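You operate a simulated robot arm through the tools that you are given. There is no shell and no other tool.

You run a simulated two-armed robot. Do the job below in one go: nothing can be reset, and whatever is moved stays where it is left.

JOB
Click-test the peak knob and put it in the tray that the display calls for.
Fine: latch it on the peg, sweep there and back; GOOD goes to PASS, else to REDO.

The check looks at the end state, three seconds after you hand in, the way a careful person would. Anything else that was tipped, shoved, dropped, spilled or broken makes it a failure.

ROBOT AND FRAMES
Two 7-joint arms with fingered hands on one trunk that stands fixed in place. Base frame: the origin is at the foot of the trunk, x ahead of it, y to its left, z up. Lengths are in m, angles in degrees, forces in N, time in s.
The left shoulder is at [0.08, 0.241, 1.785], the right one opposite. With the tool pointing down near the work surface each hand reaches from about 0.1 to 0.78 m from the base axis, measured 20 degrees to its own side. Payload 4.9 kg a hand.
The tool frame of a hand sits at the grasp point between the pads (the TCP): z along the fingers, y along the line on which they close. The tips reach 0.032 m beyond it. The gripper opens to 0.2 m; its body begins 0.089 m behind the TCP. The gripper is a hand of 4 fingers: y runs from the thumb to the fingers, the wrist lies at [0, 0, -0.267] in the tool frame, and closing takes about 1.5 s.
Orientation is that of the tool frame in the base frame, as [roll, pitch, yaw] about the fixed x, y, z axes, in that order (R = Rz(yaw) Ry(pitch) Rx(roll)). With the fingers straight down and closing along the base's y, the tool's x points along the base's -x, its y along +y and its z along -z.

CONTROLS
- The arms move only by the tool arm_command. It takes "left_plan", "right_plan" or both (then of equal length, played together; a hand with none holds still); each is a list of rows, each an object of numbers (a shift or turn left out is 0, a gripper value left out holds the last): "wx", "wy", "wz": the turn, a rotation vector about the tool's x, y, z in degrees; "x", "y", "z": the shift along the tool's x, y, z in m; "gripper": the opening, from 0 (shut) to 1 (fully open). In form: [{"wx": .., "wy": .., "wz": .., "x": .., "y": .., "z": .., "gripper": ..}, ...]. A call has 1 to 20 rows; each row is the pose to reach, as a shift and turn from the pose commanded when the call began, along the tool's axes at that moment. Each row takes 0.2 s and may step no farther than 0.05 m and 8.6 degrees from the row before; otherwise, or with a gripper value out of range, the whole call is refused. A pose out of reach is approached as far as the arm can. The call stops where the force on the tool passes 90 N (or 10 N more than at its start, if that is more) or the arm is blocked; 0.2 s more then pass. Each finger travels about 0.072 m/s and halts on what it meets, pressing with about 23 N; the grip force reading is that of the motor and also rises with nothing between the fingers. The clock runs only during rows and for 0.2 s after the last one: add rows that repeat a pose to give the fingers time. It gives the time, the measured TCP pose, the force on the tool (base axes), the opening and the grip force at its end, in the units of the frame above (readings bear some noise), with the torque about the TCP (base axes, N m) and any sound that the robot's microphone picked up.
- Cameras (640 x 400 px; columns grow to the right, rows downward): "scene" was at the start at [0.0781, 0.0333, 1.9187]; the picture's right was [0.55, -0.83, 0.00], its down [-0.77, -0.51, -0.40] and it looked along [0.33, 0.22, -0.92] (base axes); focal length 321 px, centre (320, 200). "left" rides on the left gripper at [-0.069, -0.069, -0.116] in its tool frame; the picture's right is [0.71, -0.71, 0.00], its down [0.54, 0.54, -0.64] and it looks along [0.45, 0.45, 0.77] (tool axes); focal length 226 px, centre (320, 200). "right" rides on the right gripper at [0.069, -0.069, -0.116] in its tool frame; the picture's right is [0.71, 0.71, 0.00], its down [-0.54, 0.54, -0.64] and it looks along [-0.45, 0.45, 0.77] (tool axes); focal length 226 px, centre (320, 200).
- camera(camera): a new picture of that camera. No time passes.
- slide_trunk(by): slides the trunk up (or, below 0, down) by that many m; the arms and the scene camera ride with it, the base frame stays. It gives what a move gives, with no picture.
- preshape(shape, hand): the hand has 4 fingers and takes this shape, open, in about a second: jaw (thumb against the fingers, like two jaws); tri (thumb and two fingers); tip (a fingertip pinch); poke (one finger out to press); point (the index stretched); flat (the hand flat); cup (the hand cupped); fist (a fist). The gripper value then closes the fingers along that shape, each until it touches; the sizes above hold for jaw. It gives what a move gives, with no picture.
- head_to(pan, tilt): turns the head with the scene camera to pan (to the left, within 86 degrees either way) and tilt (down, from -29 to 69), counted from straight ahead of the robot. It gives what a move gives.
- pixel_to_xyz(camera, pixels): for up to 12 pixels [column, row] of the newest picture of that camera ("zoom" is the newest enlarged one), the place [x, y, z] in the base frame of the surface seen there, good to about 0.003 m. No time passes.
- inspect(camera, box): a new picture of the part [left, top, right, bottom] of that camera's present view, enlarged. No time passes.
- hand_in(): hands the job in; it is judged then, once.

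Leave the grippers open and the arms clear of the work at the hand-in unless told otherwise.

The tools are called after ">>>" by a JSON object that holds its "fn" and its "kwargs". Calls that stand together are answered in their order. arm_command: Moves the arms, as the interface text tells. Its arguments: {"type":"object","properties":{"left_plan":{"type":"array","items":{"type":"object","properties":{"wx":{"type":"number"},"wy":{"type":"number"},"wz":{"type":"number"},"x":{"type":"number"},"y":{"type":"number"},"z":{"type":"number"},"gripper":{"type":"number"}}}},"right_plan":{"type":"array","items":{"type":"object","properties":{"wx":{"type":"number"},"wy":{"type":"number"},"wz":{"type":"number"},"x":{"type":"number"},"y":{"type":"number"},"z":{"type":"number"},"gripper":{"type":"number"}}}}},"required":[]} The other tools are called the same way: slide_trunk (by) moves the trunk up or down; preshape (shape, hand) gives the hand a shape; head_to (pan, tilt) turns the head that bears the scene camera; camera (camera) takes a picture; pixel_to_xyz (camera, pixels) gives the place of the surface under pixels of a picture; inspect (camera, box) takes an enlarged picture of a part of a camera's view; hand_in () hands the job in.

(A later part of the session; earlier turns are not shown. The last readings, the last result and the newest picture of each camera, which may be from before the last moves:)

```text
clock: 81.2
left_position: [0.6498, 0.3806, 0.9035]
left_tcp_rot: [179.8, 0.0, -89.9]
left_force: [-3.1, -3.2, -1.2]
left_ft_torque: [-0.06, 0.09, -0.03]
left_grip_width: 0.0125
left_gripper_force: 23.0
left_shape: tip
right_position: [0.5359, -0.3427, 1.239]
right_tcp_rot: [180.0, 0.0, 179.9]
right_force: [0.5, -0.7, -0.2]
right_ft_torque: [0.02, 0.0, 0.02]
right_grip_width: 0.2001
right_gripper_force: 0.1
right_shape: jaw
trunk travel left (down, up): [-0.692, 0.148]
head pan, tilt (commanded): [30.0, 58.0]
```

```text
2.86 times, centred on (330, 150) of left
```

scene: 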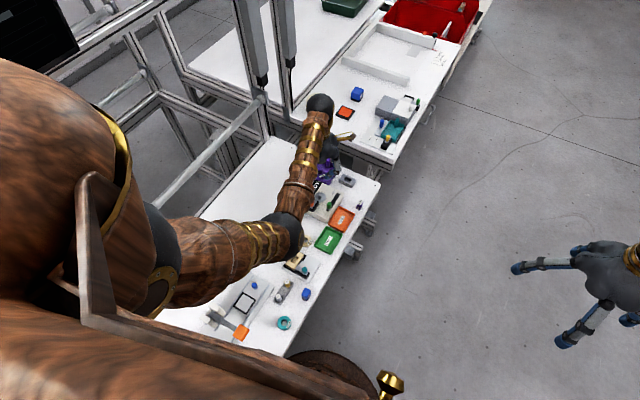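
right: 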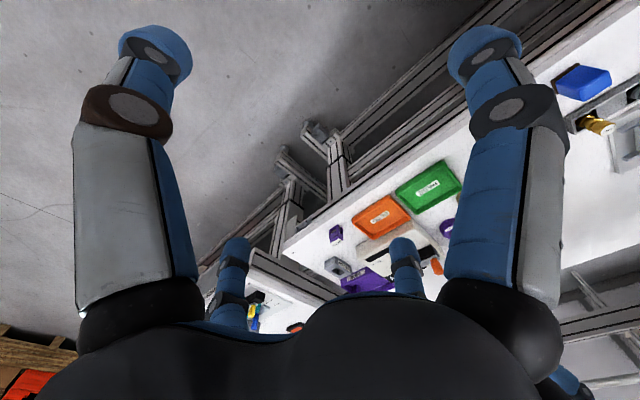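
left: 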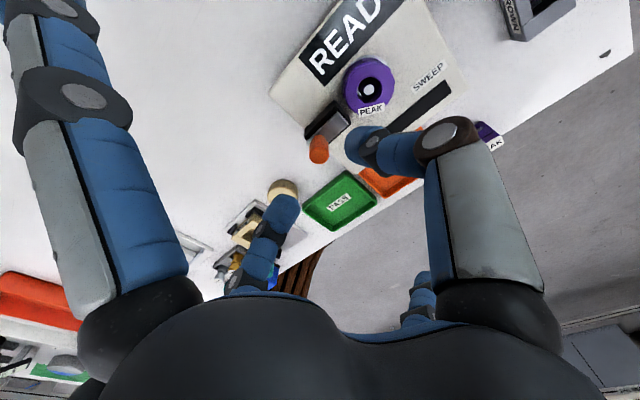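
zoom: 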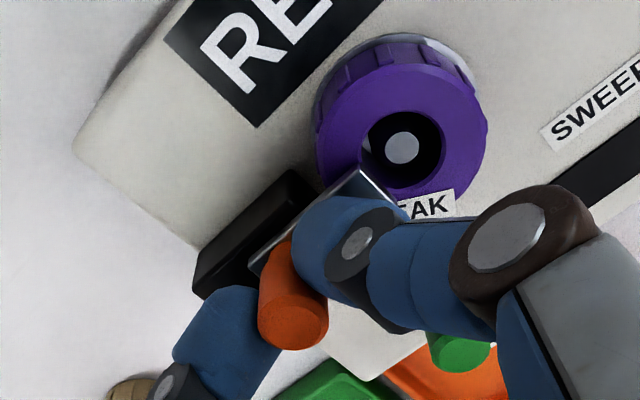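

The plate is now over the knob's rim, and a small resistance (about −3 N) appears. I'll push in 2 mm steps until it reaches its stop.

>>> {"fn": "arm_command", "kwargs": {"left_plan": [{"y": -0.0015}, {"y": -0.003}, {"y": -0.003}]}}

>>> {"fn": "inspect", "kwargs": {"camera": "left", "box": [260, 80, 400, 220]}}

```text
clock: 82.0
left_position: [0.6513, 0.3823, 0.9041]
left_tcp_rot: [179.8, 0.0, -90.0]
left_force: [-10.2, -3.6, -1.8]
left_ft_torque: [-0.11, 0.26, -0.05]
left_grip_width: 0.0123
left_gripper_force: 23.5
left_shape: tip
right_position: [0.5341, -0.3414, 1.2402]
right_tcp_rot: [180.0, 0.0, -180.0]
right_force: [-0.1, 0.6, 0.1]
right_ft_torque: [-0.01, 0.01, 0.02]
right_grip_width: 0.1999
right_gripper_force: 0.1
right_shape: jaw
trunk travel left (down, up): [-0.692, 0.148]
head pan, tilt (commanded): [30.0, 58.0]
```

```text
2.86 times, centred on (330, 150) of left
```

zoom: 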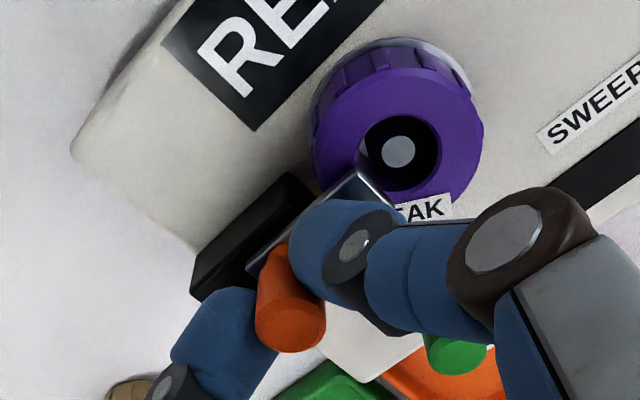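

The force has risen to −10 N with hardly any motion, which looks like the end stop. I'll press another 1.5 mm to be sure it's fully home.

>>> {"fn": "arm_command", "kwargs": {"left_plan": [{"y": -0.001}, {"y": -0.002}, {"y": -0.002}]}}

>>> {"fn": "inspect", "kwargs": {"camera": "scene", "box": [290, 150, 370, 220]}}

```text
clock: 82.8
left_position: [0.6527, 0.3811, 0.9044]
left_tcp_rot: [179.9, 0.0, -90.0]
left_force: [-14.6, -1.6, -3.9]
left_ft_torque: [-0.01, 0.45, -0.07]
left_grip_width: 0.0125
left_gripper_force: 23.2
left_shape: tip
right_position: [0.5347, -0.3414, 1.2401]
right_tcp_rot: [180.0, 0.1, -179.9]
right_force: [0.5, -0.7, 0.7]
right_ft_torque: [-0.01, -0.01, -0.03]
right_grip_width: 0.1999
right_gripper_force: 0.1
right_shape: jaw
trunk travel left (down, up): [-0.692, 0.148]
head pan, tilt (commanded): [30.0, 58.0]
```

```text
5.71 times, centred on (330, 185) of scene
```

zoom: 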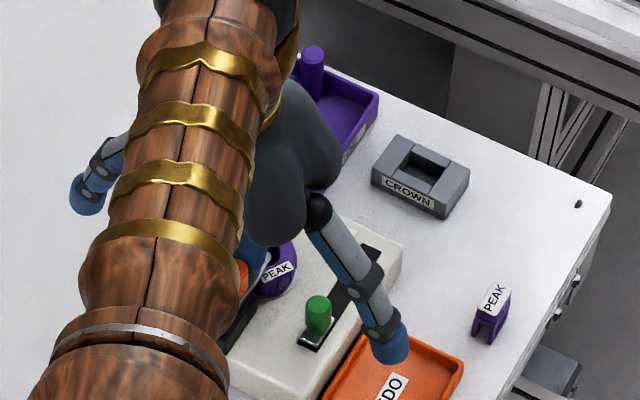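

It holds firm at −14.6 N, so the latch is fully closed. I'll open the fingers and rise 7 cm, then look at the latch and display.

>>> {"fn": "arm_command", "kwargs": {"left_plan": [{"y": 0.001, "gripper": 0.12}, {"y": 0.002, "gripper": 0.18}, {"y": 0.002, "gripper": 0.22}, {"y": 0.002, "gripper": 0.25}, {"y": 0.002, "gripper": 0.25}, {"y": 0.002, "z": -0.025}, {"y": 0.002, "z": -0.05}, {"y": 0.002, "z": -0.07}, {"y": 0.002, "z": -0.07}]}}

>>> {"fn": "camera", "kwargs": {"camera": "left"}}

>>> {"fn": "inspect", "kwargs": {"camera": "left", "box": [280, 30, 440, 190]}}

```text
clock: 84.8
left_position: [0.6527, 0.3811, 0.9739]
left_tcp_rot: [180.0, 0.0, -90.0]
left_force: [0.2, -0.9, 0.3]
left_ft_torque: [0.0, -0.05, -0.01]
left_grip_width: 0.0497
left_gripper_force: 0.1
left_shape: tip
right_position: [0.5363, -0.3412, 1.2391]
right_tcp_rot: [-180.0, 0.1, -180.0]
right_force: [-0.3, -0.3, 0.2]
right_ft_torque: [0.0, 0.01, 0.03]
right_grip_width: 0.2
right_gripper_force: 0.0
right_shape: jaw
trunk travel left (down, up): [-0.692, 0.148]
head pan, tilt (commanded): [30.0, 58.0]
```

```text
taken
```

left: 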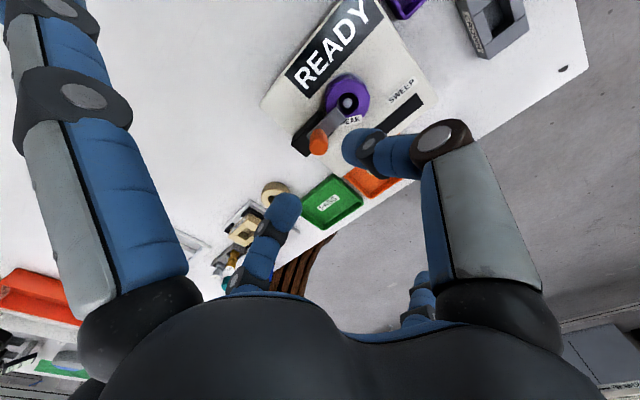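

```text
2.50 times, centred on (360, 110) of left
```

zoom: 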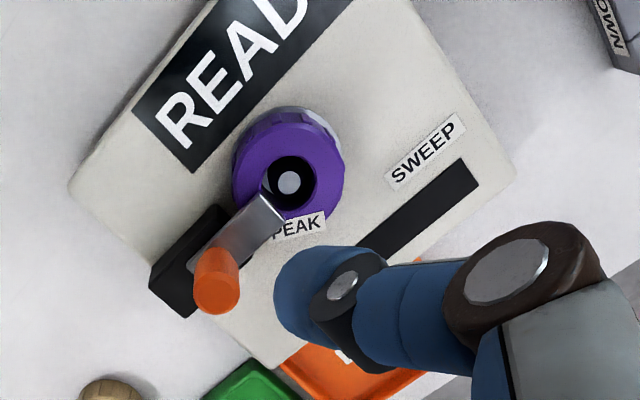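

The latch plate now overlaps the knob's rim right up to the hole, and the display still reads READY. Next is the sweep slider. I'll move over the green handle near (0.663, 0.323).

>>> {"fn": "arm_command", "kwargs": {"left_plan": [{"x": 0.03, "y": -0.005}, {"x": 0.058, "y": -0.0103}, {"x": 0.058, "y": -0.0103}]}}

>>> {"fn": "inspect", "kwargs": {"camera": "left", "box": [270, 80, 410, 200]}}

>>> {"fn": "inspect", "kwargs": {"camera": "scene", "box": [290, 150, 370, 220]}}

```text
clock: 85.7
left_position: [0.6624, 0.3227, 0.974]
left_tcp_rot: [179.9, 0.0, -89.9]
left_force: [0.1, 0.3, 0.2]
left_ft_torque: [0.0, -0.06, -0.01]
left_grip_width: 0.0495
left_gripper_force: 0.0
left_shape: tip
right_position: [0.535, -0.3408, 1.24]
right_tcp_rot: [180.0, -0.1, -179.9]
right_force: [0.1, 0.6, -0.5]
right_ft_torque: [0.0, -0.03, -0.01]
right_grip_width: 0.1998
right_gripper_force: 0.0
right_shape: jaw
trunk travel left (down, up): [-0.692, 0.148]
head pan, tilt (commanded): [30.0, 58.0]
```

```text
3.33 times, centred on (340, 140) of left
```

zoom: 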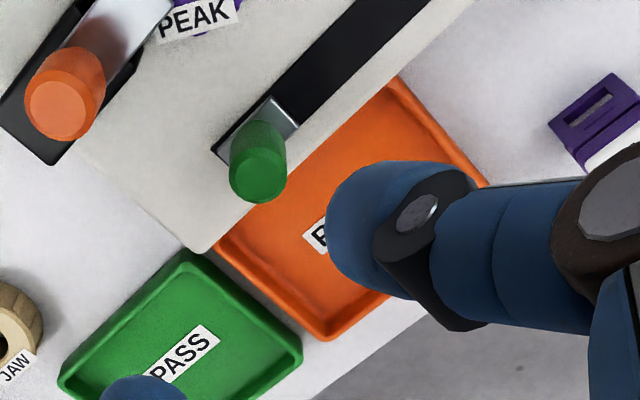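

```text
5.71 times, centred on (330, 185) of scene
```

zoom: 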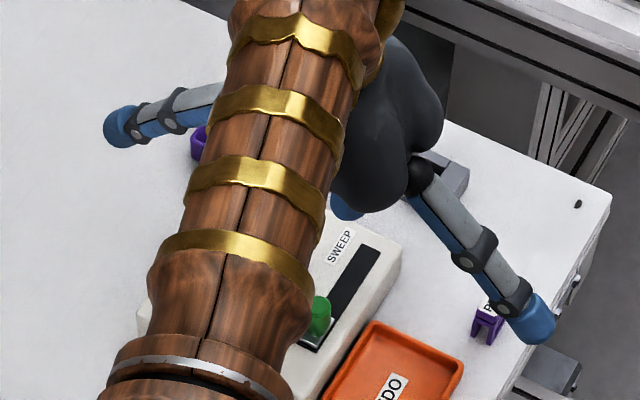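

I can see the green handle at about (258,165) in the left zoom. I'll re-take that zoom and measure it.

>>> {"fn": "inspect", "kwargs": {"camera": "left", "box": [285, 95, 365, 165]}}

>>> {"fn": "pixel_to_xyz", "kwargs": {"camera": "zoom", "pixels": [[270, 270], [250, 270], [290, 270], [270, 255], [270, 290], [265, 180], [300, 140], [215, 215], [340, 90], [440, 30], [270, 300], [310, 170]]}}

```text
5.71 times, centred on (325, 130) of left
```

zoom: 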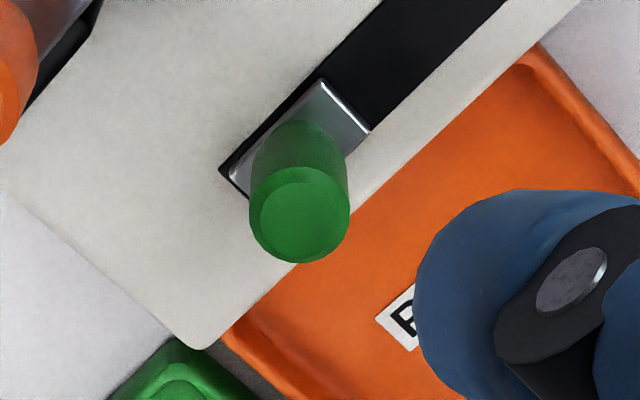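

```text
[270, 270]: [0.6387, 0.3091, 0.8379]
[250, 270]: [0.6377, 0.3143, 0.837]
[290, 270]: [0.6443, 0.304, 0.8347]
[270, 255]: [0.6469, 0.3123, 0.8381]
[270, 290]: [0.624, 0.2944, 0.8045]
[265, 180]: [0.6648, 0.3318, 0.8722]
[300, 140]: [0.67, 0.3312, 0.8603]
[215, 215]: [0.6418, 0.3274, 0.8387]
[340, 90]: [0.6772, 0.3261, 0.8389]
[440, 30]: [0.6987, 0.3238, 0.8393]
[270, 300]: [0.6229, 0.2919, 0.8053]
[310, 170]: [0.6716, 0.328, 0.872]
```

The handle top is centred at about (300,215) in this zoom, so I'll query there.

>>> {"fn": "pixel_to_xyz", "kwargs": {"camera": "zoom", "pixels": [[300, 215], [270, 215], [330, 215], [300, 188], [300, 243], [300, 150], [325, 90], [365, 128], [232, 180], [255, 200]]}}

```text
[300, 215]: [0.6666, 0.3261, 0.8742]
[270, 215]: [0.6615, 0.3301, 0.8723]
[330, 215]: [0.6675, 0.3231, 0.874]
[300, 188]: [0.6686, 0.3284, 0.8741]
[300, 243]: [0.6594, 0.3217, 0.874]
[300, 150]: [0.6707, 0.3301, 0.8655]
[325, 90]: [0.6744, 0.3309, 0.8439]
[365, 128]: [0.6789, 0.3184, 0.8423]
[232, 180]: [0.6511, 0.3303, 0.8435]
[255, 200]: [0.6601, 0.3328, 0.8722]
```

The green handle centre is about (0.6645, 0.3255) with its top at 0.874, and the slot runs to about x=0.748. I'll centre on it and descend to TCP z≈0.886, which keeps the idle finger above the PEAK clip (top 0.841) during the sweep, then close.

>>> {"fn": "arm_command", "kwargs": {"left_plan": [{"x": -0.0023, "y": -0.0021, "z": 0.03}, {"x": -0.0023, "y": -0.0021, "z": 0.06}, {"x": -0.0023, "y": -0.0021, "z": 0.088}, {"x": -0.0023, "y": -0.0021, "z": 0.088}]}}

>>> {"fn": "inspect", "kwargs": {"camera": "left", "box": [260, 110, 400, 230]}}

```text
clock: 86.7
left_position: [0.6658, 0.3244, 0.8854]
left_tcp_rot: [179.9, 0.0, -90.0]
left_force: [-0.4, 0.7, -0.4]
left_ft_torque: [0.0, 0.02, -0.01]
left_grip_width: 0.0497
left_gripper_force: 0.0
left_shape: tip
right_position: [0.5363, -0.3419, 1.2389]
right_tcp_rot: [-180.0, 0.0, 180.0]
right_force: [-0.1, -0.7, 0.7]
right_ft_torque: [0.0, -0.01, 0.03]
right_grip_width: 0.1998
right_gripper_force: 0.1
right_shape: jaw
trunk travel left (down, up): [-0.692, 0.148]
head pan, tilt (commanded): [30.0, 58.0]
```

```text
3.33 times, centred on (330, 170) of left
```

zoom: 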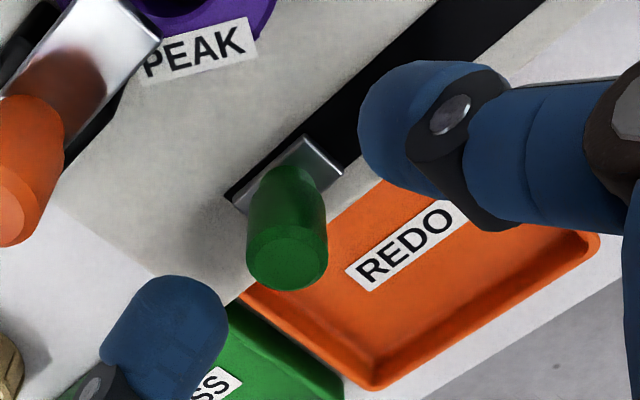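

The handle sits between the two fingers. Closing on it now.

>>> {"fn": "arm_command", "kwargs": {"left_plan": [{"gripper": 0.18}, {"gripper": 0.12}, {"gripper": 0.06}, {"gripper": 0.05}, {"gripper": 0.05}, {"gripper": 0.05}]}}

>>> {"fn": "camera", "kwargs": {"camera": "left"}}

>>> {"fn": "inspect", "kwargs": {"camera": "scene", "box": [290, 150, 370, 220]}}

```text
clock: 88.0
left_position: [0.6653, 0.3248, 0.8856]
left_tcp_rot: [179.9, 0.0, -90.0]
left_force: [0.6, 0.8, -2.5]
left_ft_torque: [0.0, -0.02, -0.01]
left_grip_width: 0.0118
left_gripper_force: 22.8
left_shape: tip
right_position: [0.5355, -0.3407, 1.2395]
right_tcp_rot: [-179.9, 0.0, 179.9]
right_force: [0.0, -0.8, 0.6]
right_ft_torque: [0.01, -0.01, 0.03]
right_grip_width: 0.1999
right_gripper_force: 0.1
right_shape: jaw
trunk travel left (down, up): [-0.692, 0.148]
head pan, tilt (commanded): [30.0, 58.0]
```

```text
taken
```

left: 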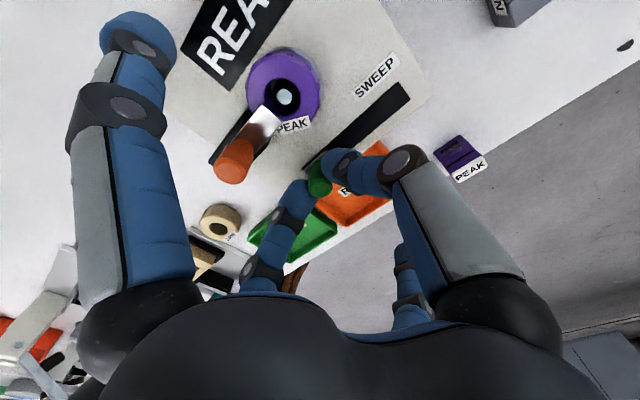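

```text
5.71 times, centred on (330, 185) of scene
```

zoom: 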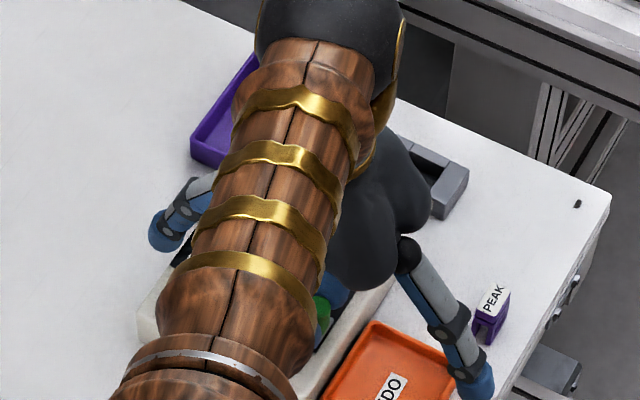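

The green handle is gripped (11.8 mm, 22.8 N). Before sweeping I'll check the height of the −y idle fingertip relative to the PEAK clip it will pass.

>>> {"fn": "pixel_to_xyz", "kwargs": {"camera": "zoom", "pixels": [[477, 375], [475, 390], [485, 365], [465, 385], [455, 340], [445, 320], [165, 235], [160, 245], [490, 295], [495, 320], [480, 340], [510, 295]]}}

```text
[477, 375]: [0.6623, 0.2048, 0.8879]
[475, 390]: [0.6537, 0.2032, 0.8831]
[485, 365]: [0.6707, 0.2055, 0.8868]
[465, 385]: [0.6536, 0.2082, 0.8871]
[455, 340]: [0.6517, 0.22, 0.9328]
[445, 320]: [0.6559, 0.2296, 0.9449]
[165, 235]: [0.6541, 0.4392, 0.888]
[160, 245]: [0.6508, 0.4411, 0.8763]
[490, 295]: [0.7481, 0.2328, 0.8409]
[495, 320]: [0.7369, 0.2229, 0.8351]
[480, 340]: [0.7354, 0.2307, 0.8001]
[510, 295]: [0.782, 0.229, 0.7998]
```

The idle tip sits at y≈0.205 and at least 15 mm above the clip's top, so it will pass safely. I'll sweep the slider +x, 35 mm first, watching force and sound.

>>> {"fn": "arm_command", "kwargs": {"left_plan": [{"y": -0.007}, {"y": -0.014}, {"y": -0.021}, {"y": -0.028}, {"y": -0.035}]}}

>>> {"fn": "camera", "kwargs": {"camera": "left"}}

```text
clock: 89.2
left_position: [0.7015, 0.3254, 0.8852]
left_tcp_rot: [180.0, 0.0, -90.1]
left_force: [0.3, -4.0, -5.7]
left_ft_torque: [-0.08, 0.03, 0.0]
left_grip_width: 0.0117
left_gripper_force: 22.9
left_shape: tip
right_position: [0.5371, -0.3417, 1.2386]
right_tcp_rot: [-180.0, 0.0, 180.0]
right_force: [-0.2, 0.2, -0.6]
right_ft_torque: [0.02, -0.01, 0.0]
right_grip_width: 0.1999
right_gripper_force: 0.1
right_shape: jaw
trunk travel left (down, up): [-0.692, 0.148]
head pan, tilt (commanded): [30.0, 58.0]
```

```text
taken
```

left: 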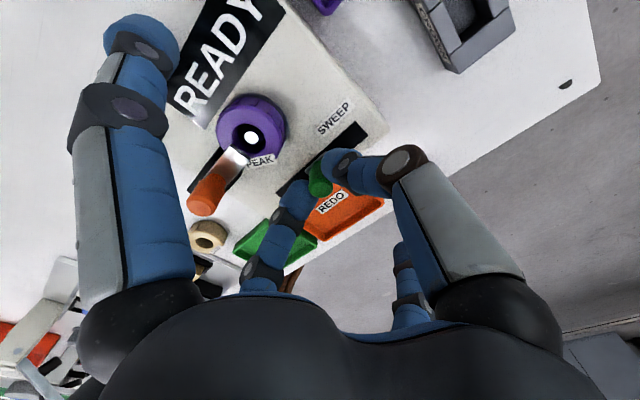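

The slider is moving with the hand, with only small forces. I'll go on another 25 mm, then approach the end stop in small steps.

>>> {"fn": "arm_command", "kwargs": {"left_plan": [{"y": -0.007}, {"y": -0.014}, {"y": -0.021}, {"y": -0.026}, {"y": -0.026}]}}

>>> {"fn": "arm_command", "kwargs": {"left_plan": [{"y": -0.003}, {"y": -0.006}, {"y": -0.008}, {"y": -0.008}]}}

>>> {"fn": "camera", "kwargs": {"camera": "left"}}

```text
clock: 90.5
left_position: [0.7238, 0.3273, 0.8854]
left_tcp_rot: [179.9, 0.1, -90.0]
left_force: [-24.1, 2.3, 1.5]
left_ft_torque: [0.04, 0.78, -0.02]
left_grip_width: 0.0121
left_gripper_force: 23.3
left_shape: tip
right_position: [0.533, -0.3411, 1.2404]
right_tcp_rot: [180.0, 0.1, -180.0]
right_force: [0.0, -0.2, 0.8]
right_ft_torque: [0.03, 0.0, 0.03]
right_grip_width: 0.1999
right_gripper_force: 0.0
right_shape: jaw
trunk travel left (down, up): [-0.692, 0.148]
head pan, tilt (commanded): [30.0, 58.0]
```

```text
clock: 91.5
left_position: [0.7292, 0.327, 0.8895]
left_tcp_rot: [180.0, 0.0, -89.9]
left_force: [-32.9, 1.9, 9.1]
left_ft_torque: [0.02, 1.2, -0.06]
left_grip_width: 0.0132
left_gripper_force: 23.7
left_shape: tip
right_position: [0.5303, -0.3413, 1.2411]
right_tcp_rot: [-179.9, 0.2, 180.0]
right_force: [-0.2, 0.7, -0.1]
right_ft_torque: [0.01, -0.01, 0.0]
right_grip_width: 0.2002
right_gripper_force: 0.0
right_shape: jaw
trunk travel left (down, up): [-0.692, 0.148]
head pan, tilt (commanded): [30.0, 58.0]
```

```text
taken
```

left: 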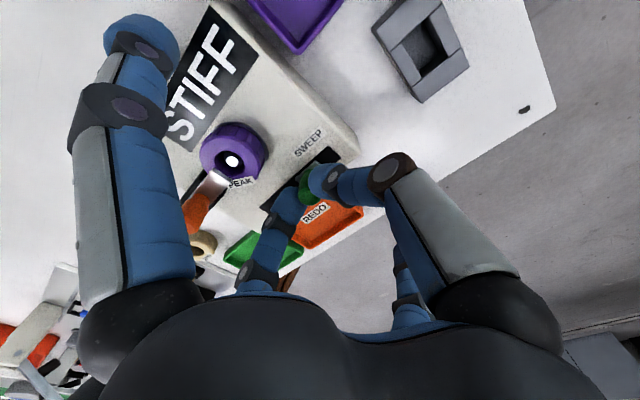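

The slider reached its far stop (force −24 to −33 N) and the display now shows STIFF. The sweep isn't complete yet, so I'll bring the slider all the way back and read the display again.

>>> {"fn": "arm_command", "kwargs": {"left_plan": [{"y": 0.006}, {"y": 0.012}, {"y": 0.019}, {"y": 0.026}, {"y": 0.033}, {"y": 0.04}, {"y": 0.047}, {"y": 0.054}, {"y": 0.061}, {"y": 0.066}, {"y": 0.069}, {"y": 0.069}]}}

>>> {"fn": "camera", "kwargs": {"camera": "left"}}

>>> {"fn": "inspect", "kwargs": {"camera": "left", "box": [170, 0, 410, 230]}}

```text
clock: 94.0
left_position: [0.6679, 0.3268, 0.8882]
left_tcp_rot: [-179.8, 0.0, -90.0]
left_force: [20.0, 9.3, 25.7]
left_ft_torque: [0.11, -0.45, 0.11]
left_grip_width: 0.0135
left_gripper_force: 22.9
left_shape: tip
right_position: [0.5349, -0.3407, 1.2405]
right_tcp_rot: [180.0, 0.0, 179.9]
right_force: [0.7, -0.5, -0.7]
right_ft_torque: [-0.01, 0.01, 0.0]
right_grip_width: 0.2001
right_gripper_force: 0.0
right_shape: jaw
trunk travel left (down, up): [-0.692, 0.148]
head pan, tilt (commanded): [30.0, 58.0]
```

```text
taken
```

left: 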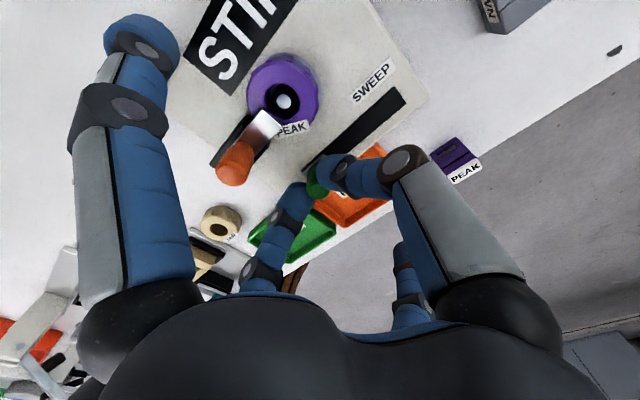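

```text
1.74 times, centred on (290, 115) of left
```

zoom: 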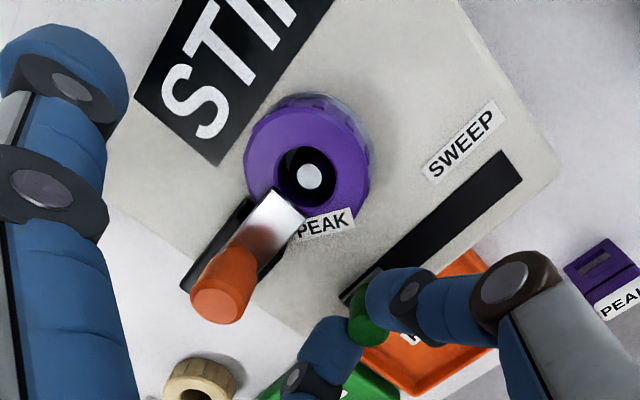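

The slider is back at its near stop, and the display still starts with "STI". I'll release the handle, rise, and read the full display.

>>> {"fn": "arm_command", "kwargs": {"left_plan": [{"y": -0.002, "z": -0.002, "gripper": 0.12}, {"y": -0.003, "z": -0.003, "gripper": 0.18}, {"y": -0.003, "z": -0.003, "gripper": 0.22}, {"y": -0.003, "z": -0.003, "gripper": 0.25}, {"y": -0.003, "z": -0.003, "gripper": 0.25}, {"y": -0.003, "z": -0.03}, {"y": -0.003, "z": -0.06}, {"y": -0.003, "z": -0.09}, {"y": -0.003, "z": -0.09}]}}

>>> {"fn": "camera", "kwargs": {"camera": "left"}}

>>> {"fn": "inspect", "kwargs": {"camera": "left", "box": [250, 0, 450, 160]}}

```text
clock: 96.0
left_position: [0.6707, 0.3258, 0.9757]
left_tcp_rot: [179.9, 0.0, -90.0]
left_force: [0.4, -0.3, 0.1]
left_ft_torque: [-0.02, 0.02, -0.02]
left_grip_width: 0.0497
left_gripper_force: 0.0
left_shape: tip
right_position: [0.5356, -0.3421, 1.2402]
right_tcp_rot: [180.0, -0.1, -180.0]
right_force: [-0.2, 1.3, 0.1]
right_ft_torque: [0.02, 0.01, -0.01]
right_grip_width: 0.2003
right_gripper_force: 0.0
right_shape: jaw
trunk travel left (down, up): [-0.692, 0.148]
head pan, tilt (commanded): [30.0, 58.0]
```

```text
taken
```

left: 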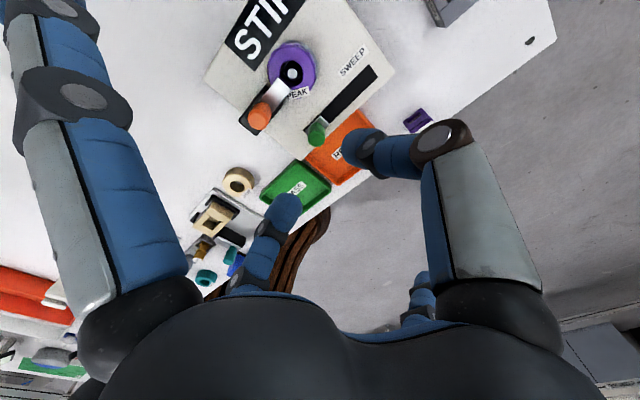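

```text
2.50 times, centred on (350, 80) of left
```

zoom: 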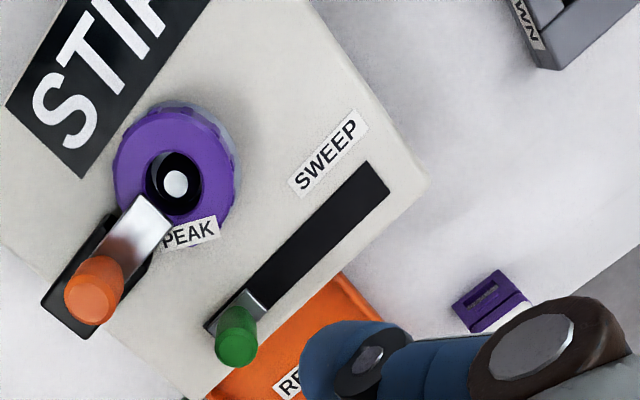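

The slider is fully back at its near end. The display is cut off in this view, so I'll raise the hand and shift it +y to read it all.

>>> {"fn": "arm_command", "kwargs": {"left_plan": [{"x": -0.03, "z": -0.02}, {"x": -0.06, "z": -0.04}, {"x": -0.08, "z": -0.06}, {"x": -0.08, "z": -0.06}]}}

>>> {"fn": "camera", "kwargs": {"camera": "left"}}

>>> {"fn": "inspect", "kwargs": {"camera": "left", "box": [270, 0, 450, 150]}}

```text
clock: 97.0
left_position: [0.6697, 0.4055, 1.0368]
left_tcp_rot: [180.0, 0.0, -90.0]
left_force: [0.6, 0.5, -0.7]
left_ft_torque: [0.0, 0.0, 0.01]
left_grip_width: 0.0499
left_gripper_force: 0.0
left_shape: tip
right_position: [0.5353, -0.3411, 1.2396]
right_tcp_rot: [179.9, 0.1, -179.9]
right_force: [0.4, -0.1, 0.5]
right_ft_torque: [0.0, 0.03, -0.02]
right_grip_width: 0.1999
right_gripper_force: 0.1
right_shape: jaw
trunk travel left (down, up): [-0.692, 0.148]
head pan, tilt (commanded): [30.0, 58.0]
```

```text
taken
```

left: 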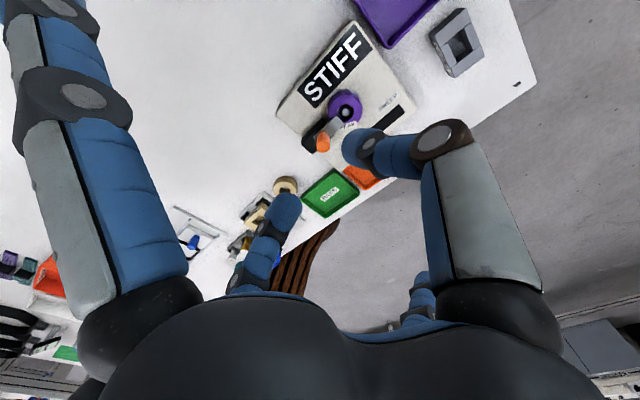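

```text
2.67 times, centred on (360, 75) of left
```

zoom: 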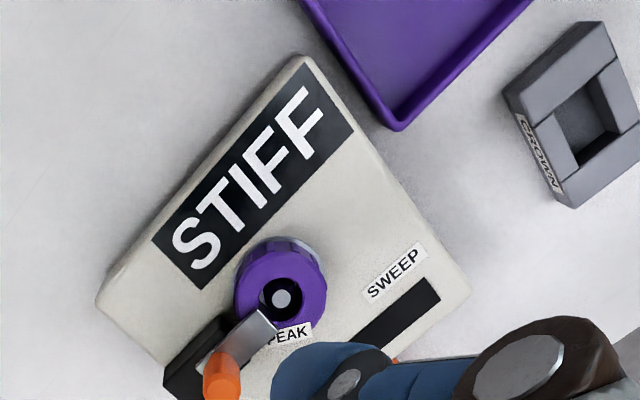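

The display clearly reads STIFF after the full sweep there and back, so the knob goes to REDO. Now I'll unlatch it. First I'll move over the orange handle at its latched position, about (0.6505, 0.381).

>>> {"fn": "arm_command", "kwargs": {"left_plan": [{"x": 0.0245, "y": 0.0192, "z": 0.0}, {"x": 0.0245, "y": 0.0192, "z": 0.04}, {"x": 0.0245, "y": 0.0192, "z": 0.077}, {"x": 0.0245, "y": 0.0192, "z": 0.077}]}}

>>> {"fn": "inspect", "kwargs": {"camera": "left", "box": [280, 110, 380, 190]}}

>>> {"fn": "pixel_to_xyz", "kwargs": {"camera": "zoom", "pixels": [[240, 200], [250, 210], [230, 215], [260, 200], [240, 180], [250, 230], [240, 240], [260, 220]]}}

```text
clock: 98.0
left_position: [0.6492, 0.3804, 0.9616]
left_tcp_rot: [-180.0, 0.0, -90.0]
left_force: [-0.2, 0.1, -0.6]
left_ft_torque: [-0.02, -0.02, 0.0]
left_grip_width: 0.0498
left_gripper_force: 0.1
left_shape: tip
right_position: [0.5357, -0.3412, 1.239]
right_tcp_rot: [180.0, 0.0, 180.0]
right_force: [-0.3, 0.4, -1.0]
right_ft_torque: [-0.01, 0.0, 0.0]
right_grip_width: 0.1997
right_gripper_force: 0.0
right_shape: jaw
trunk travel left (down, up): [-0.692, 0.148]
head pan, tilt (commanded): [30.0, 58.0]
```

```text
5.00 times, centred on (330, 150) of left
```

zoom: 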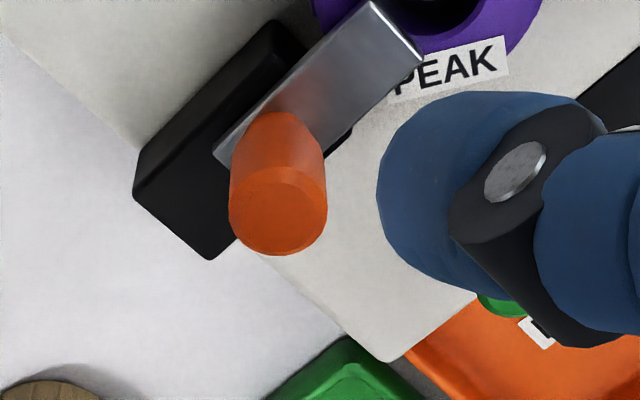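

```text
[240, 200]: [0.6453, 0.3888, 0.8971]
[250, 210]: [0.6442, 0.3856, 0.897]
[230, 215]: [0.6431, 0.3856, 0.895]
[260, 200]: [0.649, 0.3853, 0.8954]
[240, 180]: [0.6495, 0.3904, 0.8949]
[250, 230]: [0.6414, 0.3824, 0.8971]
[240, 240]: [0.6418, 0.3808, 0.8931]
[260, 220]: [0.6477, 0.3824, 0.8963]
```

The handle top is centred near (0.650, 0.382), right under the TCP. I'll descend to z≈0.904 and close on it.

>>> {"fn": "arm_command", "kwargs": {"left_plan": [{"x": -0.001, "y": -0.0005, "z": 0.02}, {"x": -0.001, "y": -0.0005, "z": 0.04}, {"x": -0.001, "y": -0.0005, "z": 0.057}, {"x": -0.001, "y": -0.0005, "z": 0.057}, {"x": -0.001, "y": -0.0005, "z": 0.057, "gripper": 0.15}, {"x": -0.001, "y": -0.0005, "z": 0.057, "gripper": 0.1}, {"x": -0.001, "y": -0.0005, "z": 0.057, "gripper": 0.05}, {"x": -0.001, "y": -0.0005, "z": 0.057, "gripper": 0.05}, {"x": -0.001, "y": -0.0005, "z": 0.057, "gripper": 0.05}, {"x": -0.001, "y": -0.0005, "z": 0.057, "gripper": 0.05}]}}

>>> {"fn": "inspect", "kwargs": {"camera": "left", "box": [260, 80, 400, 220]}}

```text
clock: 100.2
left_position: [0.6507, 0.3832, 0.9004]
left_tcp_rot: [179.9, 0.0, -89.9]
left_force: [0.1, 1.6, -4.0]
left_ft_torque: [0.02, 0.0, 0.03]
left_grip_width: 0.0122
left_gripper_force: 22.9
left_shape: tip
right_position: [0.5368, -0.3407, 1.2399]
right_tcp_rot: [-180.0, 0.0, 180.0]
right_force: [0.3, 0.0, 0.1]
right_ft_torque: [-0.03, -0.02, -0.01]
right_grip_width: 0.1999
right_gripper_force: 0.1
right_shape: jaw
trunk travel left (down, up): [-0.692, 0.148]
head pan, tilt (commanded): [30.0, 58.0]
```

```text
2.86 times, centred on (330, 150) of left
```

zoom: 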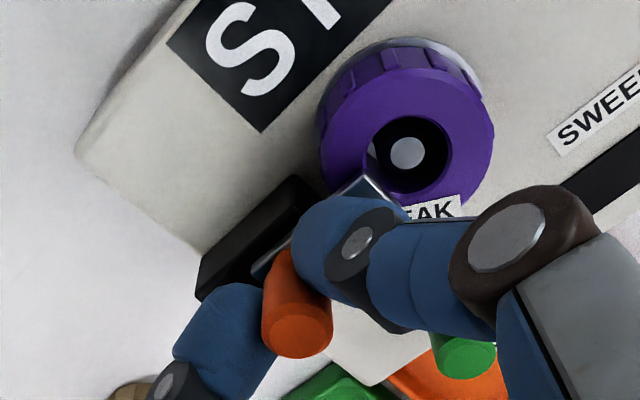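

Gripped. I'll draw the handle back −x by 22 mm to open the latch.

>>> {"fn": "arm_command", "kwargs": {"left_plan": [{"y": 0.004}, {"y": 0.009}, {"y": 0.014}, {"y": 0.019}, {"y": 0.022}, {"y": 0.022}]}}

>>> {"fn": "inspect", "kwargs": {"camera": "left", "box": [260, 80, 400, 220]}}

```text
clock: 101.7
left_position: [0.6283, 0.3841, 0.901]
left_tcp_rot: [179.9, 0.0, -90.1]
left_force: [0.1, 3.0, -3.1]
left_ft_torque: [0.06, -0.01, 0.06]
left_grip_width: 0.012
left_gripper_force: 23.4
left_shape: tip
right_position: [0.5353, -0.341, 1.2394]
right_tcp_rot: [180.0, 0.0, 179.9]
right_force: [-0.2, 0.8, 0.2]
right_ft_torque: [0.01, 0.0, 0.03]
right_grip_width: 0.1999
right_gripper_force: 0.1
right_shape: jaw
trunk travel left (down, up): [-0.692, 0.148]
head pan, tilt (commanded): [30.0, 58.0]
```

```text
2.86 times, centred on (330, 150) of left
```

zoom: 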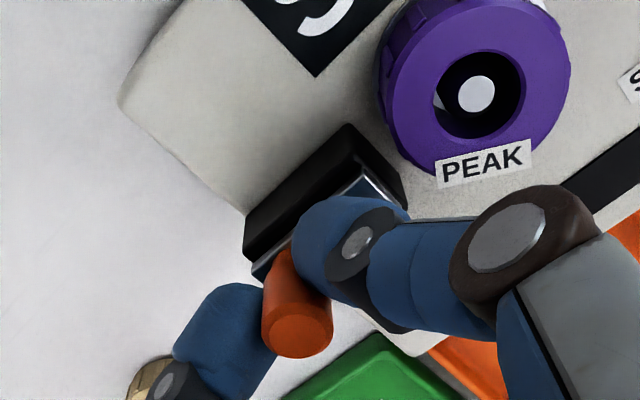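

The latch is back at its open position (handle x≈0.628) and the plate is clear of the knob. I'll release and rise.

>>> {"fn": "arm_command", "kwargs": {"left_plan": [{"gripper": 0.12}, {"gripper": 0.18}, {"gripper": 0.22}, {"gripper": 0.275}, {"gripper": 0.275}, {"z": -0.02}, {"z": -0.04}, {"z": -0.065}, {"z": -0.065}]}}

>>> {"fn": "camera", "kwargs": {"camera": "left"}}

>>> {"fn": "inspect", "kwargs": {"camera": "left", "box": [280, 40, 440, 180]}}

```text
clock: 103.7
left_position: [0.6275, 0.3824, 0.967]
left_tcp_rot: [179.9, 0.0, -90.0]
left_force: [-1.1, 0.8, -0.5]
left_ft_torque: [-0.01, 0.05, -0.03]
left_grip_width: 0.0548
left_gripper_force: 0.1
left_shape: tip
right_position: [0.5361, -0.3424, 1.2402]
right_tcp_rot: [179.9, 0.0, -179.9]
right_force: [-0.1, -0.1, -0.2]
right_ft_torque: [-0.01, 0.01, 0.0]
right_grip_width: 0.1999
right_gripper_force: 0.0
right_shape: jaw
trunk travel left (down, up): [-0.692, 0.148]
head pan, tilt (commanded): [30.0, 58.0]
```

```text
taken
```

left: 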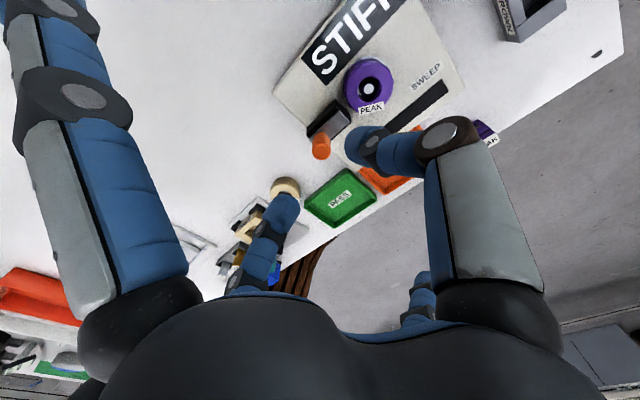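

```text
2.86 times, centred on (360, 110) of left
```

zoom: 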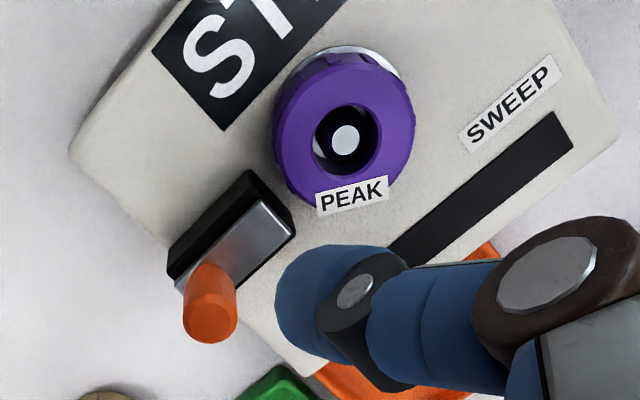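

The knob is free. I'll turn the hand back 90° to the orientation used for placing, and go above the knob with the same 3° tilt.

>>> {"fn": "arm_command", "kwargs": {"left_plan": [{"wz": 8.2}, {"wz": 16.4}, {"wz": 24.6}, {"wz": 32.8}, {"wz": 41}, {"wz": 49.2}, {"wz": 57.4}, {"wz": 65.6}, {"wz": 73.8}, {"wz": 82}, {"wz": 90}, {"wz": 90}]}}

>>> {"fn": "arm_command", "kwargs": {"left_plan": [{"x": -0.0167, "wy": 1}, {"x": -0.0335, "wy": 2}, {"x": -0.05, "wy": 3}, {"x": -0.067, "wy": 3}, {"x": -0.067, "wy": 3}]}}

>>> {"fn": "inspect", "kwargs": {"camera": "left", "box": [260, 70, 400, 190]}}

```text
clock: 106.2
left_position: [0.6283, 0.3824, 0.9667]
left_tcp_rot: [180.0, -0.1, 179.9]
left_force: [0.5, 0.1, -0.5]
left_ft_torque: [0.02, -0.02, 0.01]
left_grip_width: 0.0544
left_gripper_force: 0.0
left_shape: tip
right_position: [0.5359, -0.3411, 1.2383]
right_tcp_rot: [180.0, 0.0, 180.0]
right_force: [0.8, 0.0, 0.1]
right_ft_torque: [-0.02, 0.01, 0.02]
right_grip_width: 0.2001
right_gripper_force: 0.1
right_shape: jaw
trunk travel left (down, up): [-0.692, 0.148]
head pan, tilt (commanded): [30.0, 58.0]
```

```text
clock: 107.5
left_position: [0.6971, 0.3832, 0.9663]
left_tcp_rot: [180.0, -3.1, -179.9]
left_force: [0.0, -0.2, 0.0]
left_ft_torque: [0.02, -0.01, -0.04]
left_grip_width: 0.0545
left_gripper_force: 0.2
left_shape: tip
right_position: [0.536, -0.3414, 1.2395]
right_tcp_rot: [-180.0, 0.0, -179.9]
right_force: [0.2, -0.1, 0.1]
right_ft_torque: [0.0, 0.03, 0.01]
right_grip_width: 0.2001
right_gripper_force: 0.0
right_shape: jaw
trunk travel left (down, up): [-0.692, 0.148]
head pan, tilt (commanded): [30.0, 58.0]
```

```text
3.33 times, centred on (330, 130) of left
```

zoom: 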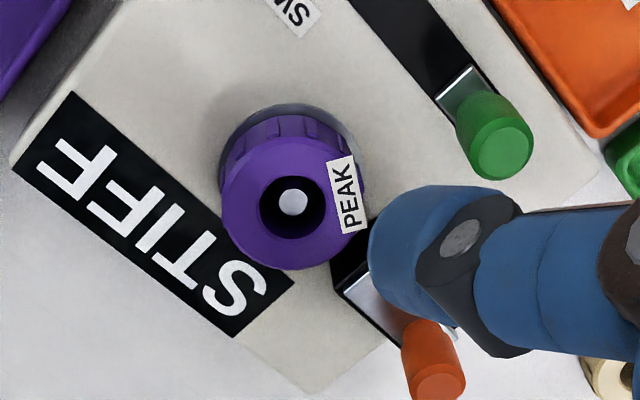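

The knob still sits on the peg and the display reads STIFF. I'll measure the knob's centre once more.

>>> {"fn": "pixel_to_xyz", "kwargs": {"camera": "zoom", "pixels": [[290, 145], [290, 262], [228, 200], [335, 235], [245, 160], [330, 170], [245, 245], [290, 180], [292, 235], [262, 207], [322, 207], [310, 150]]}}

```text
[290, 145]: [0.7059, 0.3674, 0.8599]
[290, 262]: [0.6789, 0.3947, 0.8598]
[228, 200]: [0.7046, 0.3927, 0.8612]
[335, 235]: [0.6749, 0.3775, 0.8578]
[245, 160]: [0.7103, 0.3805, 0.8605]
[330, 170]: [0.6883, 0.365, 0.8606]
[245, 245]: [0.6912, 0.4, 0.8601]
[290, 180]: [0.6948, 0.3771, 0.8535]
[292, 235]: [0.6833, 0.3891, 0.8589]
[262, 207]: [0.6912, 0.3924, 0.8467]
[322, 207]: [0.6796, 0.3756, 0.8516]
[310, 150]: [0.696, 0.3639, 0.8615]
```

The knob centre is about (0.6915, 0.381) with its top at 0.861. I'll descend over it to TCP z≈0.8785, gripping a little higher than before so the knob hangs below the fingertips for the tray, and close.

>>> {"fn": "arm_command", "kwargs": {"left_plan": [{"x": 0.002, "y": -0.0018, "z": 0.022}, {"x": 0.001, "y": -0.0018, "z": 0.044}, {"x": -0.0003, "y": -0.0018, "z": 0.066}, {"x": -0.0016, "y": -0.0018, "z": 0.0878}, {"x": -0.0016, "y": -0.0018, "z": 0.0878}]}}

>>> {"fn": "inspect", "kwargs": {"camera": "left", "box": [270, 110, 390, 220]}}

```text
clock: 108.7
left_position: [0.6908, 0.3816, 0.8781]
left_tcp_rot: [180.0, -3.1, -180.0]
left_force: [0.1, 0.2, -0.5]
left_ft_torque: [0.0, -0.05, 0.01]
left_grip_width: 0.0549
left_gripper_force: 0.1
left_shape: tip
right_position: [0.5354, -0.3414, 1.2387]
right_tcp_rot: [180.0, 0.0, 180.0]
right_force: [0.2, 0.9, 0.8]
right_ft_torque: [0.01, -0.02, 0.04]
right_grip_width: 0.2
right_gripper_force: 0.0
right_shape: jaw
trunk travel left (down, up): [-0.692, 0.148]
head pan, tilt (commanded): [30.0, 58.0]
```

```text
3.64 times, centred on (330, 165) of left
```

zoom: 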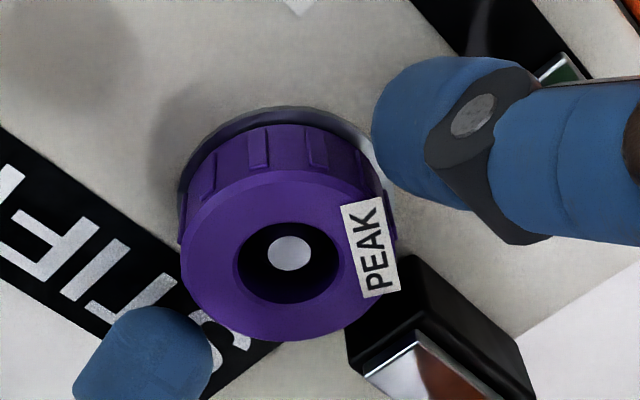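

The fingers straddle the knob, but the pinch line is about 3 mm off the knob's centre in x. I'll correct by (+3, −1.5) mm and then close.

>>> {"fn": "arm_command", "kwargs": {"left_plan": [{"x": -0.0015, "y": -0.0008}, {"x": -0.003, "y": -0.0015}, {"x": -0.003, "y": -0.0015, "gripper": 0.2}, {"x": -0.003, "y": -0.0015, "gripper": 0.15}, {"x": -0.003, "y": -0.0015, "gripper": 0.1}, {"x": -0.003, "y": -0.0015, "gripper": 0.1}, {"x": -0.003, "y": -0.0015, "gripper": 0.1}, {"x": -0.003, "y": -0.0015, "gripper": 0.1}]}}

>>> {"fn": "inspect", "kwargs": {"camera": "left", "box": [270, 110, 390, 220]}}

```text
clock: 110.5
left_position: [0.6942, 0.3786, 0.8787]
left_tcp_rot: [179.9, -3.1, -180.0]
left_force: [0.5, 0.6, -0.4]
left_ft_torque: [0.0, -0.02, -0.01]
left_grip_width: 0.0372
left_gripper_force: 22.9
left_shape: tip
right_position: [0.5353, -0.3408, 1.239]
right_tcp_rot: [180.0, 0.0, 180.0]
right_force: [0.5, 0.2, -0.4]
right_ft_torque: [-0.01, 0.01, 0.01]
right_grip_width: 0.1997
right_gripper_force: 0.1
right_shape: jaw
trunk travel left (down, up): [-0.692, 0.148]
head pan, tilt (commanded): [30.0, 58.0]
```

```text
3.64 times, centred on (330, 165) of left
```

zoom: 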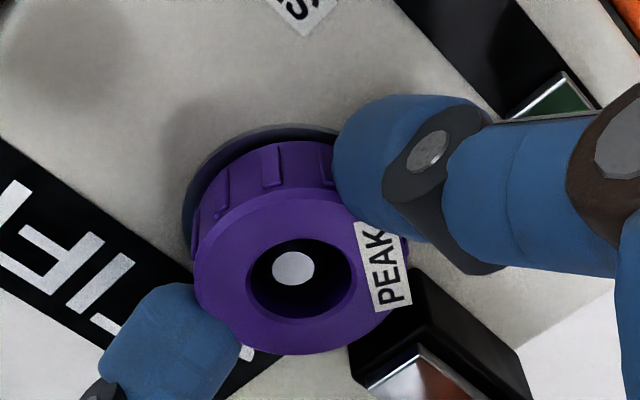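

It's gripped at 0.0372 m and 22.9 N. I'll lift straight up 3 cm slowly and check that the knob comes along level.

>>> {"fn": "arm_command", "kwargs": {"left_plan": [{"x": 0.0003, "z": -0.006}, {"x": 0.0006, "z": -0.012}, {"x": 0.0009, "z": -0.018}, {"x": 0.0012, "z": -0.024}, {"x": 0.0016, "z": -0.03}, {"x": 0.0016, "z": -0.03}]}}

>>> {"fn": "inspect", "kwargs": {"camera": "left", "box": [270, 110, 390, 220]}}

```text
clock: 111.8
left_position: [0.6966, 0.3788, 0.9098]
left_tcp_rot: [179.9, -3.1, -179.9]
left_force: [-0.4, 0.0, -0.8]
left_ft_torque: [-0.01, 0.01, 0.03]
left_grip_width: 0.037
left_gripper_force: 23.4
left_shape: tip
right_position: [0.536, -0.3416, 1.2401]
right_tcp_rot: [-180.0, 0.0, -180.0]
right_force: [-0.6, 0.6, -0.1]
right_ft_torque: [-0.01, 0.0, -0.01]
right_grip_width: 0.2
right_gripper_force: 0.0
right_shape: jaw
trunk travel left (down, up): [-0.692, 0.148]
head pan, tilt (commanded): [30.0, 58.0]
```

```text
3.64 times, centred on (330, 165) of left
```

zoom: 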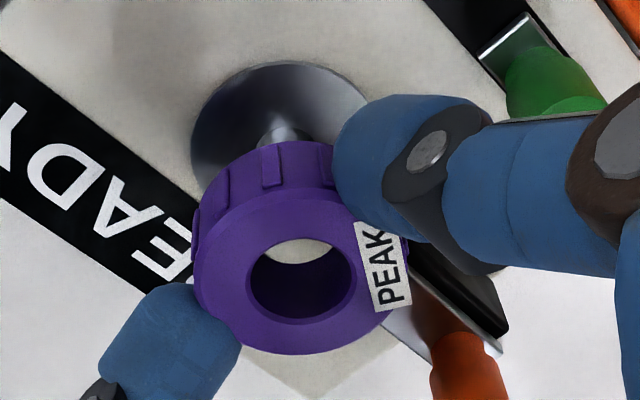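

The knob is off the peg and level, and the display has gone back to READY by itself. I'll lift 4 cm more and carry it over the REDO tray's centre, about (0.659, 0.2655).

>>> {"fn": "arm_command", "kwargs": {"left_plan": [{"x": 0.001, "z": -0.02}, {"x": 0.0021, "z": -0.04}, {"x": 0.0138, "y": -0.0378, "z": -0.0394}, {"x": 0.0254, "y": -0.0757, "z": -0.0388}, {"x": 0.0371, "y": -0.1135, "z": -0.0382}, {"x": 0.0371, "y": -0.1135, "z": -0.0382}]}}

>>> {"fn": "camera", "kwargs": {"camera": "left"}}

>>> {"fn": "inspect", "kwargs": {"camera": "left", "box": [250, 70, 400, 220]}}

>>> {"fn": "inspect", "kwargs": {"camera": "scene", "box": [290, 150, 390, 230]}}

```text
clock: 113.2
left_position: [0.66, 0.2654, 0.9495]
left_tcp_rot: [180.0, -3.2, -180.0]
left_force: [-0.3, 0.6, -0.1]
left_ft_torque: [-0.02, 0.01, 0.01]
left_grip_width: 0.0367
left_gripper_force: 23.4
left_shape: tip
right_position: [0.5351, -0.3413, 1.2393]
right_tcp_rot: [180.0, 0.0, -180.0]
right_force: [-0.1, -0.6, 0.2]
right_ft_torque: [0.02, 0.04, 0.06]
right_grip_width: 0.2
right_gripper_force: 0.0
right_shape: jaw
trunk travel left (down, up): [-0.692, 0.148]
head pan, tilt (commanded): [30.0, 58.0]
```

```text
taken
```

left: 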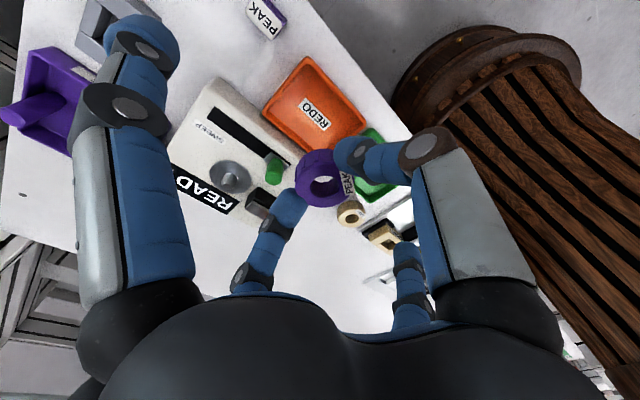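

```text
2.67 times, centred on (325, 145) of left
```

zoom: 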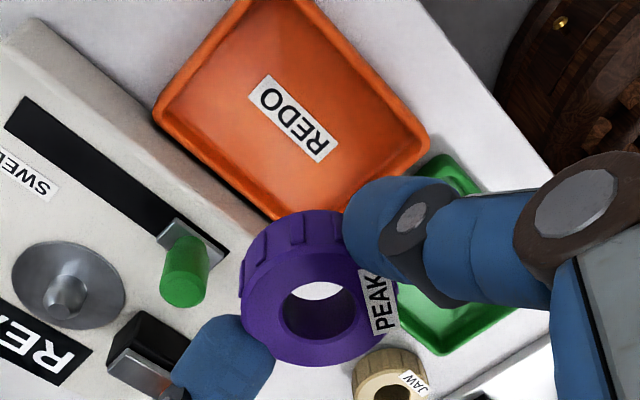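

```text
5.00 times, centred on (340, 190) of scene
```

zoom: 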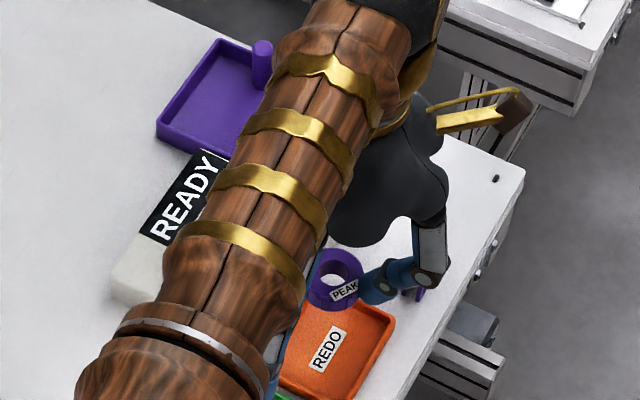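

The knob hangs above the near part of the REDO tray. I'll measure the tray's rim from this view to get its centre right before lowering.

>>> {"fn": "inspect", "kwargs": {"camera": "left", "box": [250, 50, 400, 160]}}

>>> {"fn": "pixel_to_xyz", "kwargs": {"camera": "zoom", "pixels": [[95, 210], [265, 30], [240, 40], [430, 265], [330, 150], [270, 120], [180, 110], [345, 100], [340, 250], [410, 230], [220, 290], [260, 280]]}}

```text
3.64 times, centred on (325, 105) of left
```

zoom: 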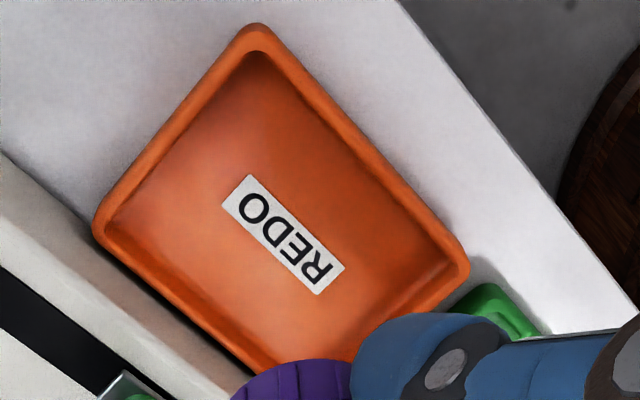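

```text
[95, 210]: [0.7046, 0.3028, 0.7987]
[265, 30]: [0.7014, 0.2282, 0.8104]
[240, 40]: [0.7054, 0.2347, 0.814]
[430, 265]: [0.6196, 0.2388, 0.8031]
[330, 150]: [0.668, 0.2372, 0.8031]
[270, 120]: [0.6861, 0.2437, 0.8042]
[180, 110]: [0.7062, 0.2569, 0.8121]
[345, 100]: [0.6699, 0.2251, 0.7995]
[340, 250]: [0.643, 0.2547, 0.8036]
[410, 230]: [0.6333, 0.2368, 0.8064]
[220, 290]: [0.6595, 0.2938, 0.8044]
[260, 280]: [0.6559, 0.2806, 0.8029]
```

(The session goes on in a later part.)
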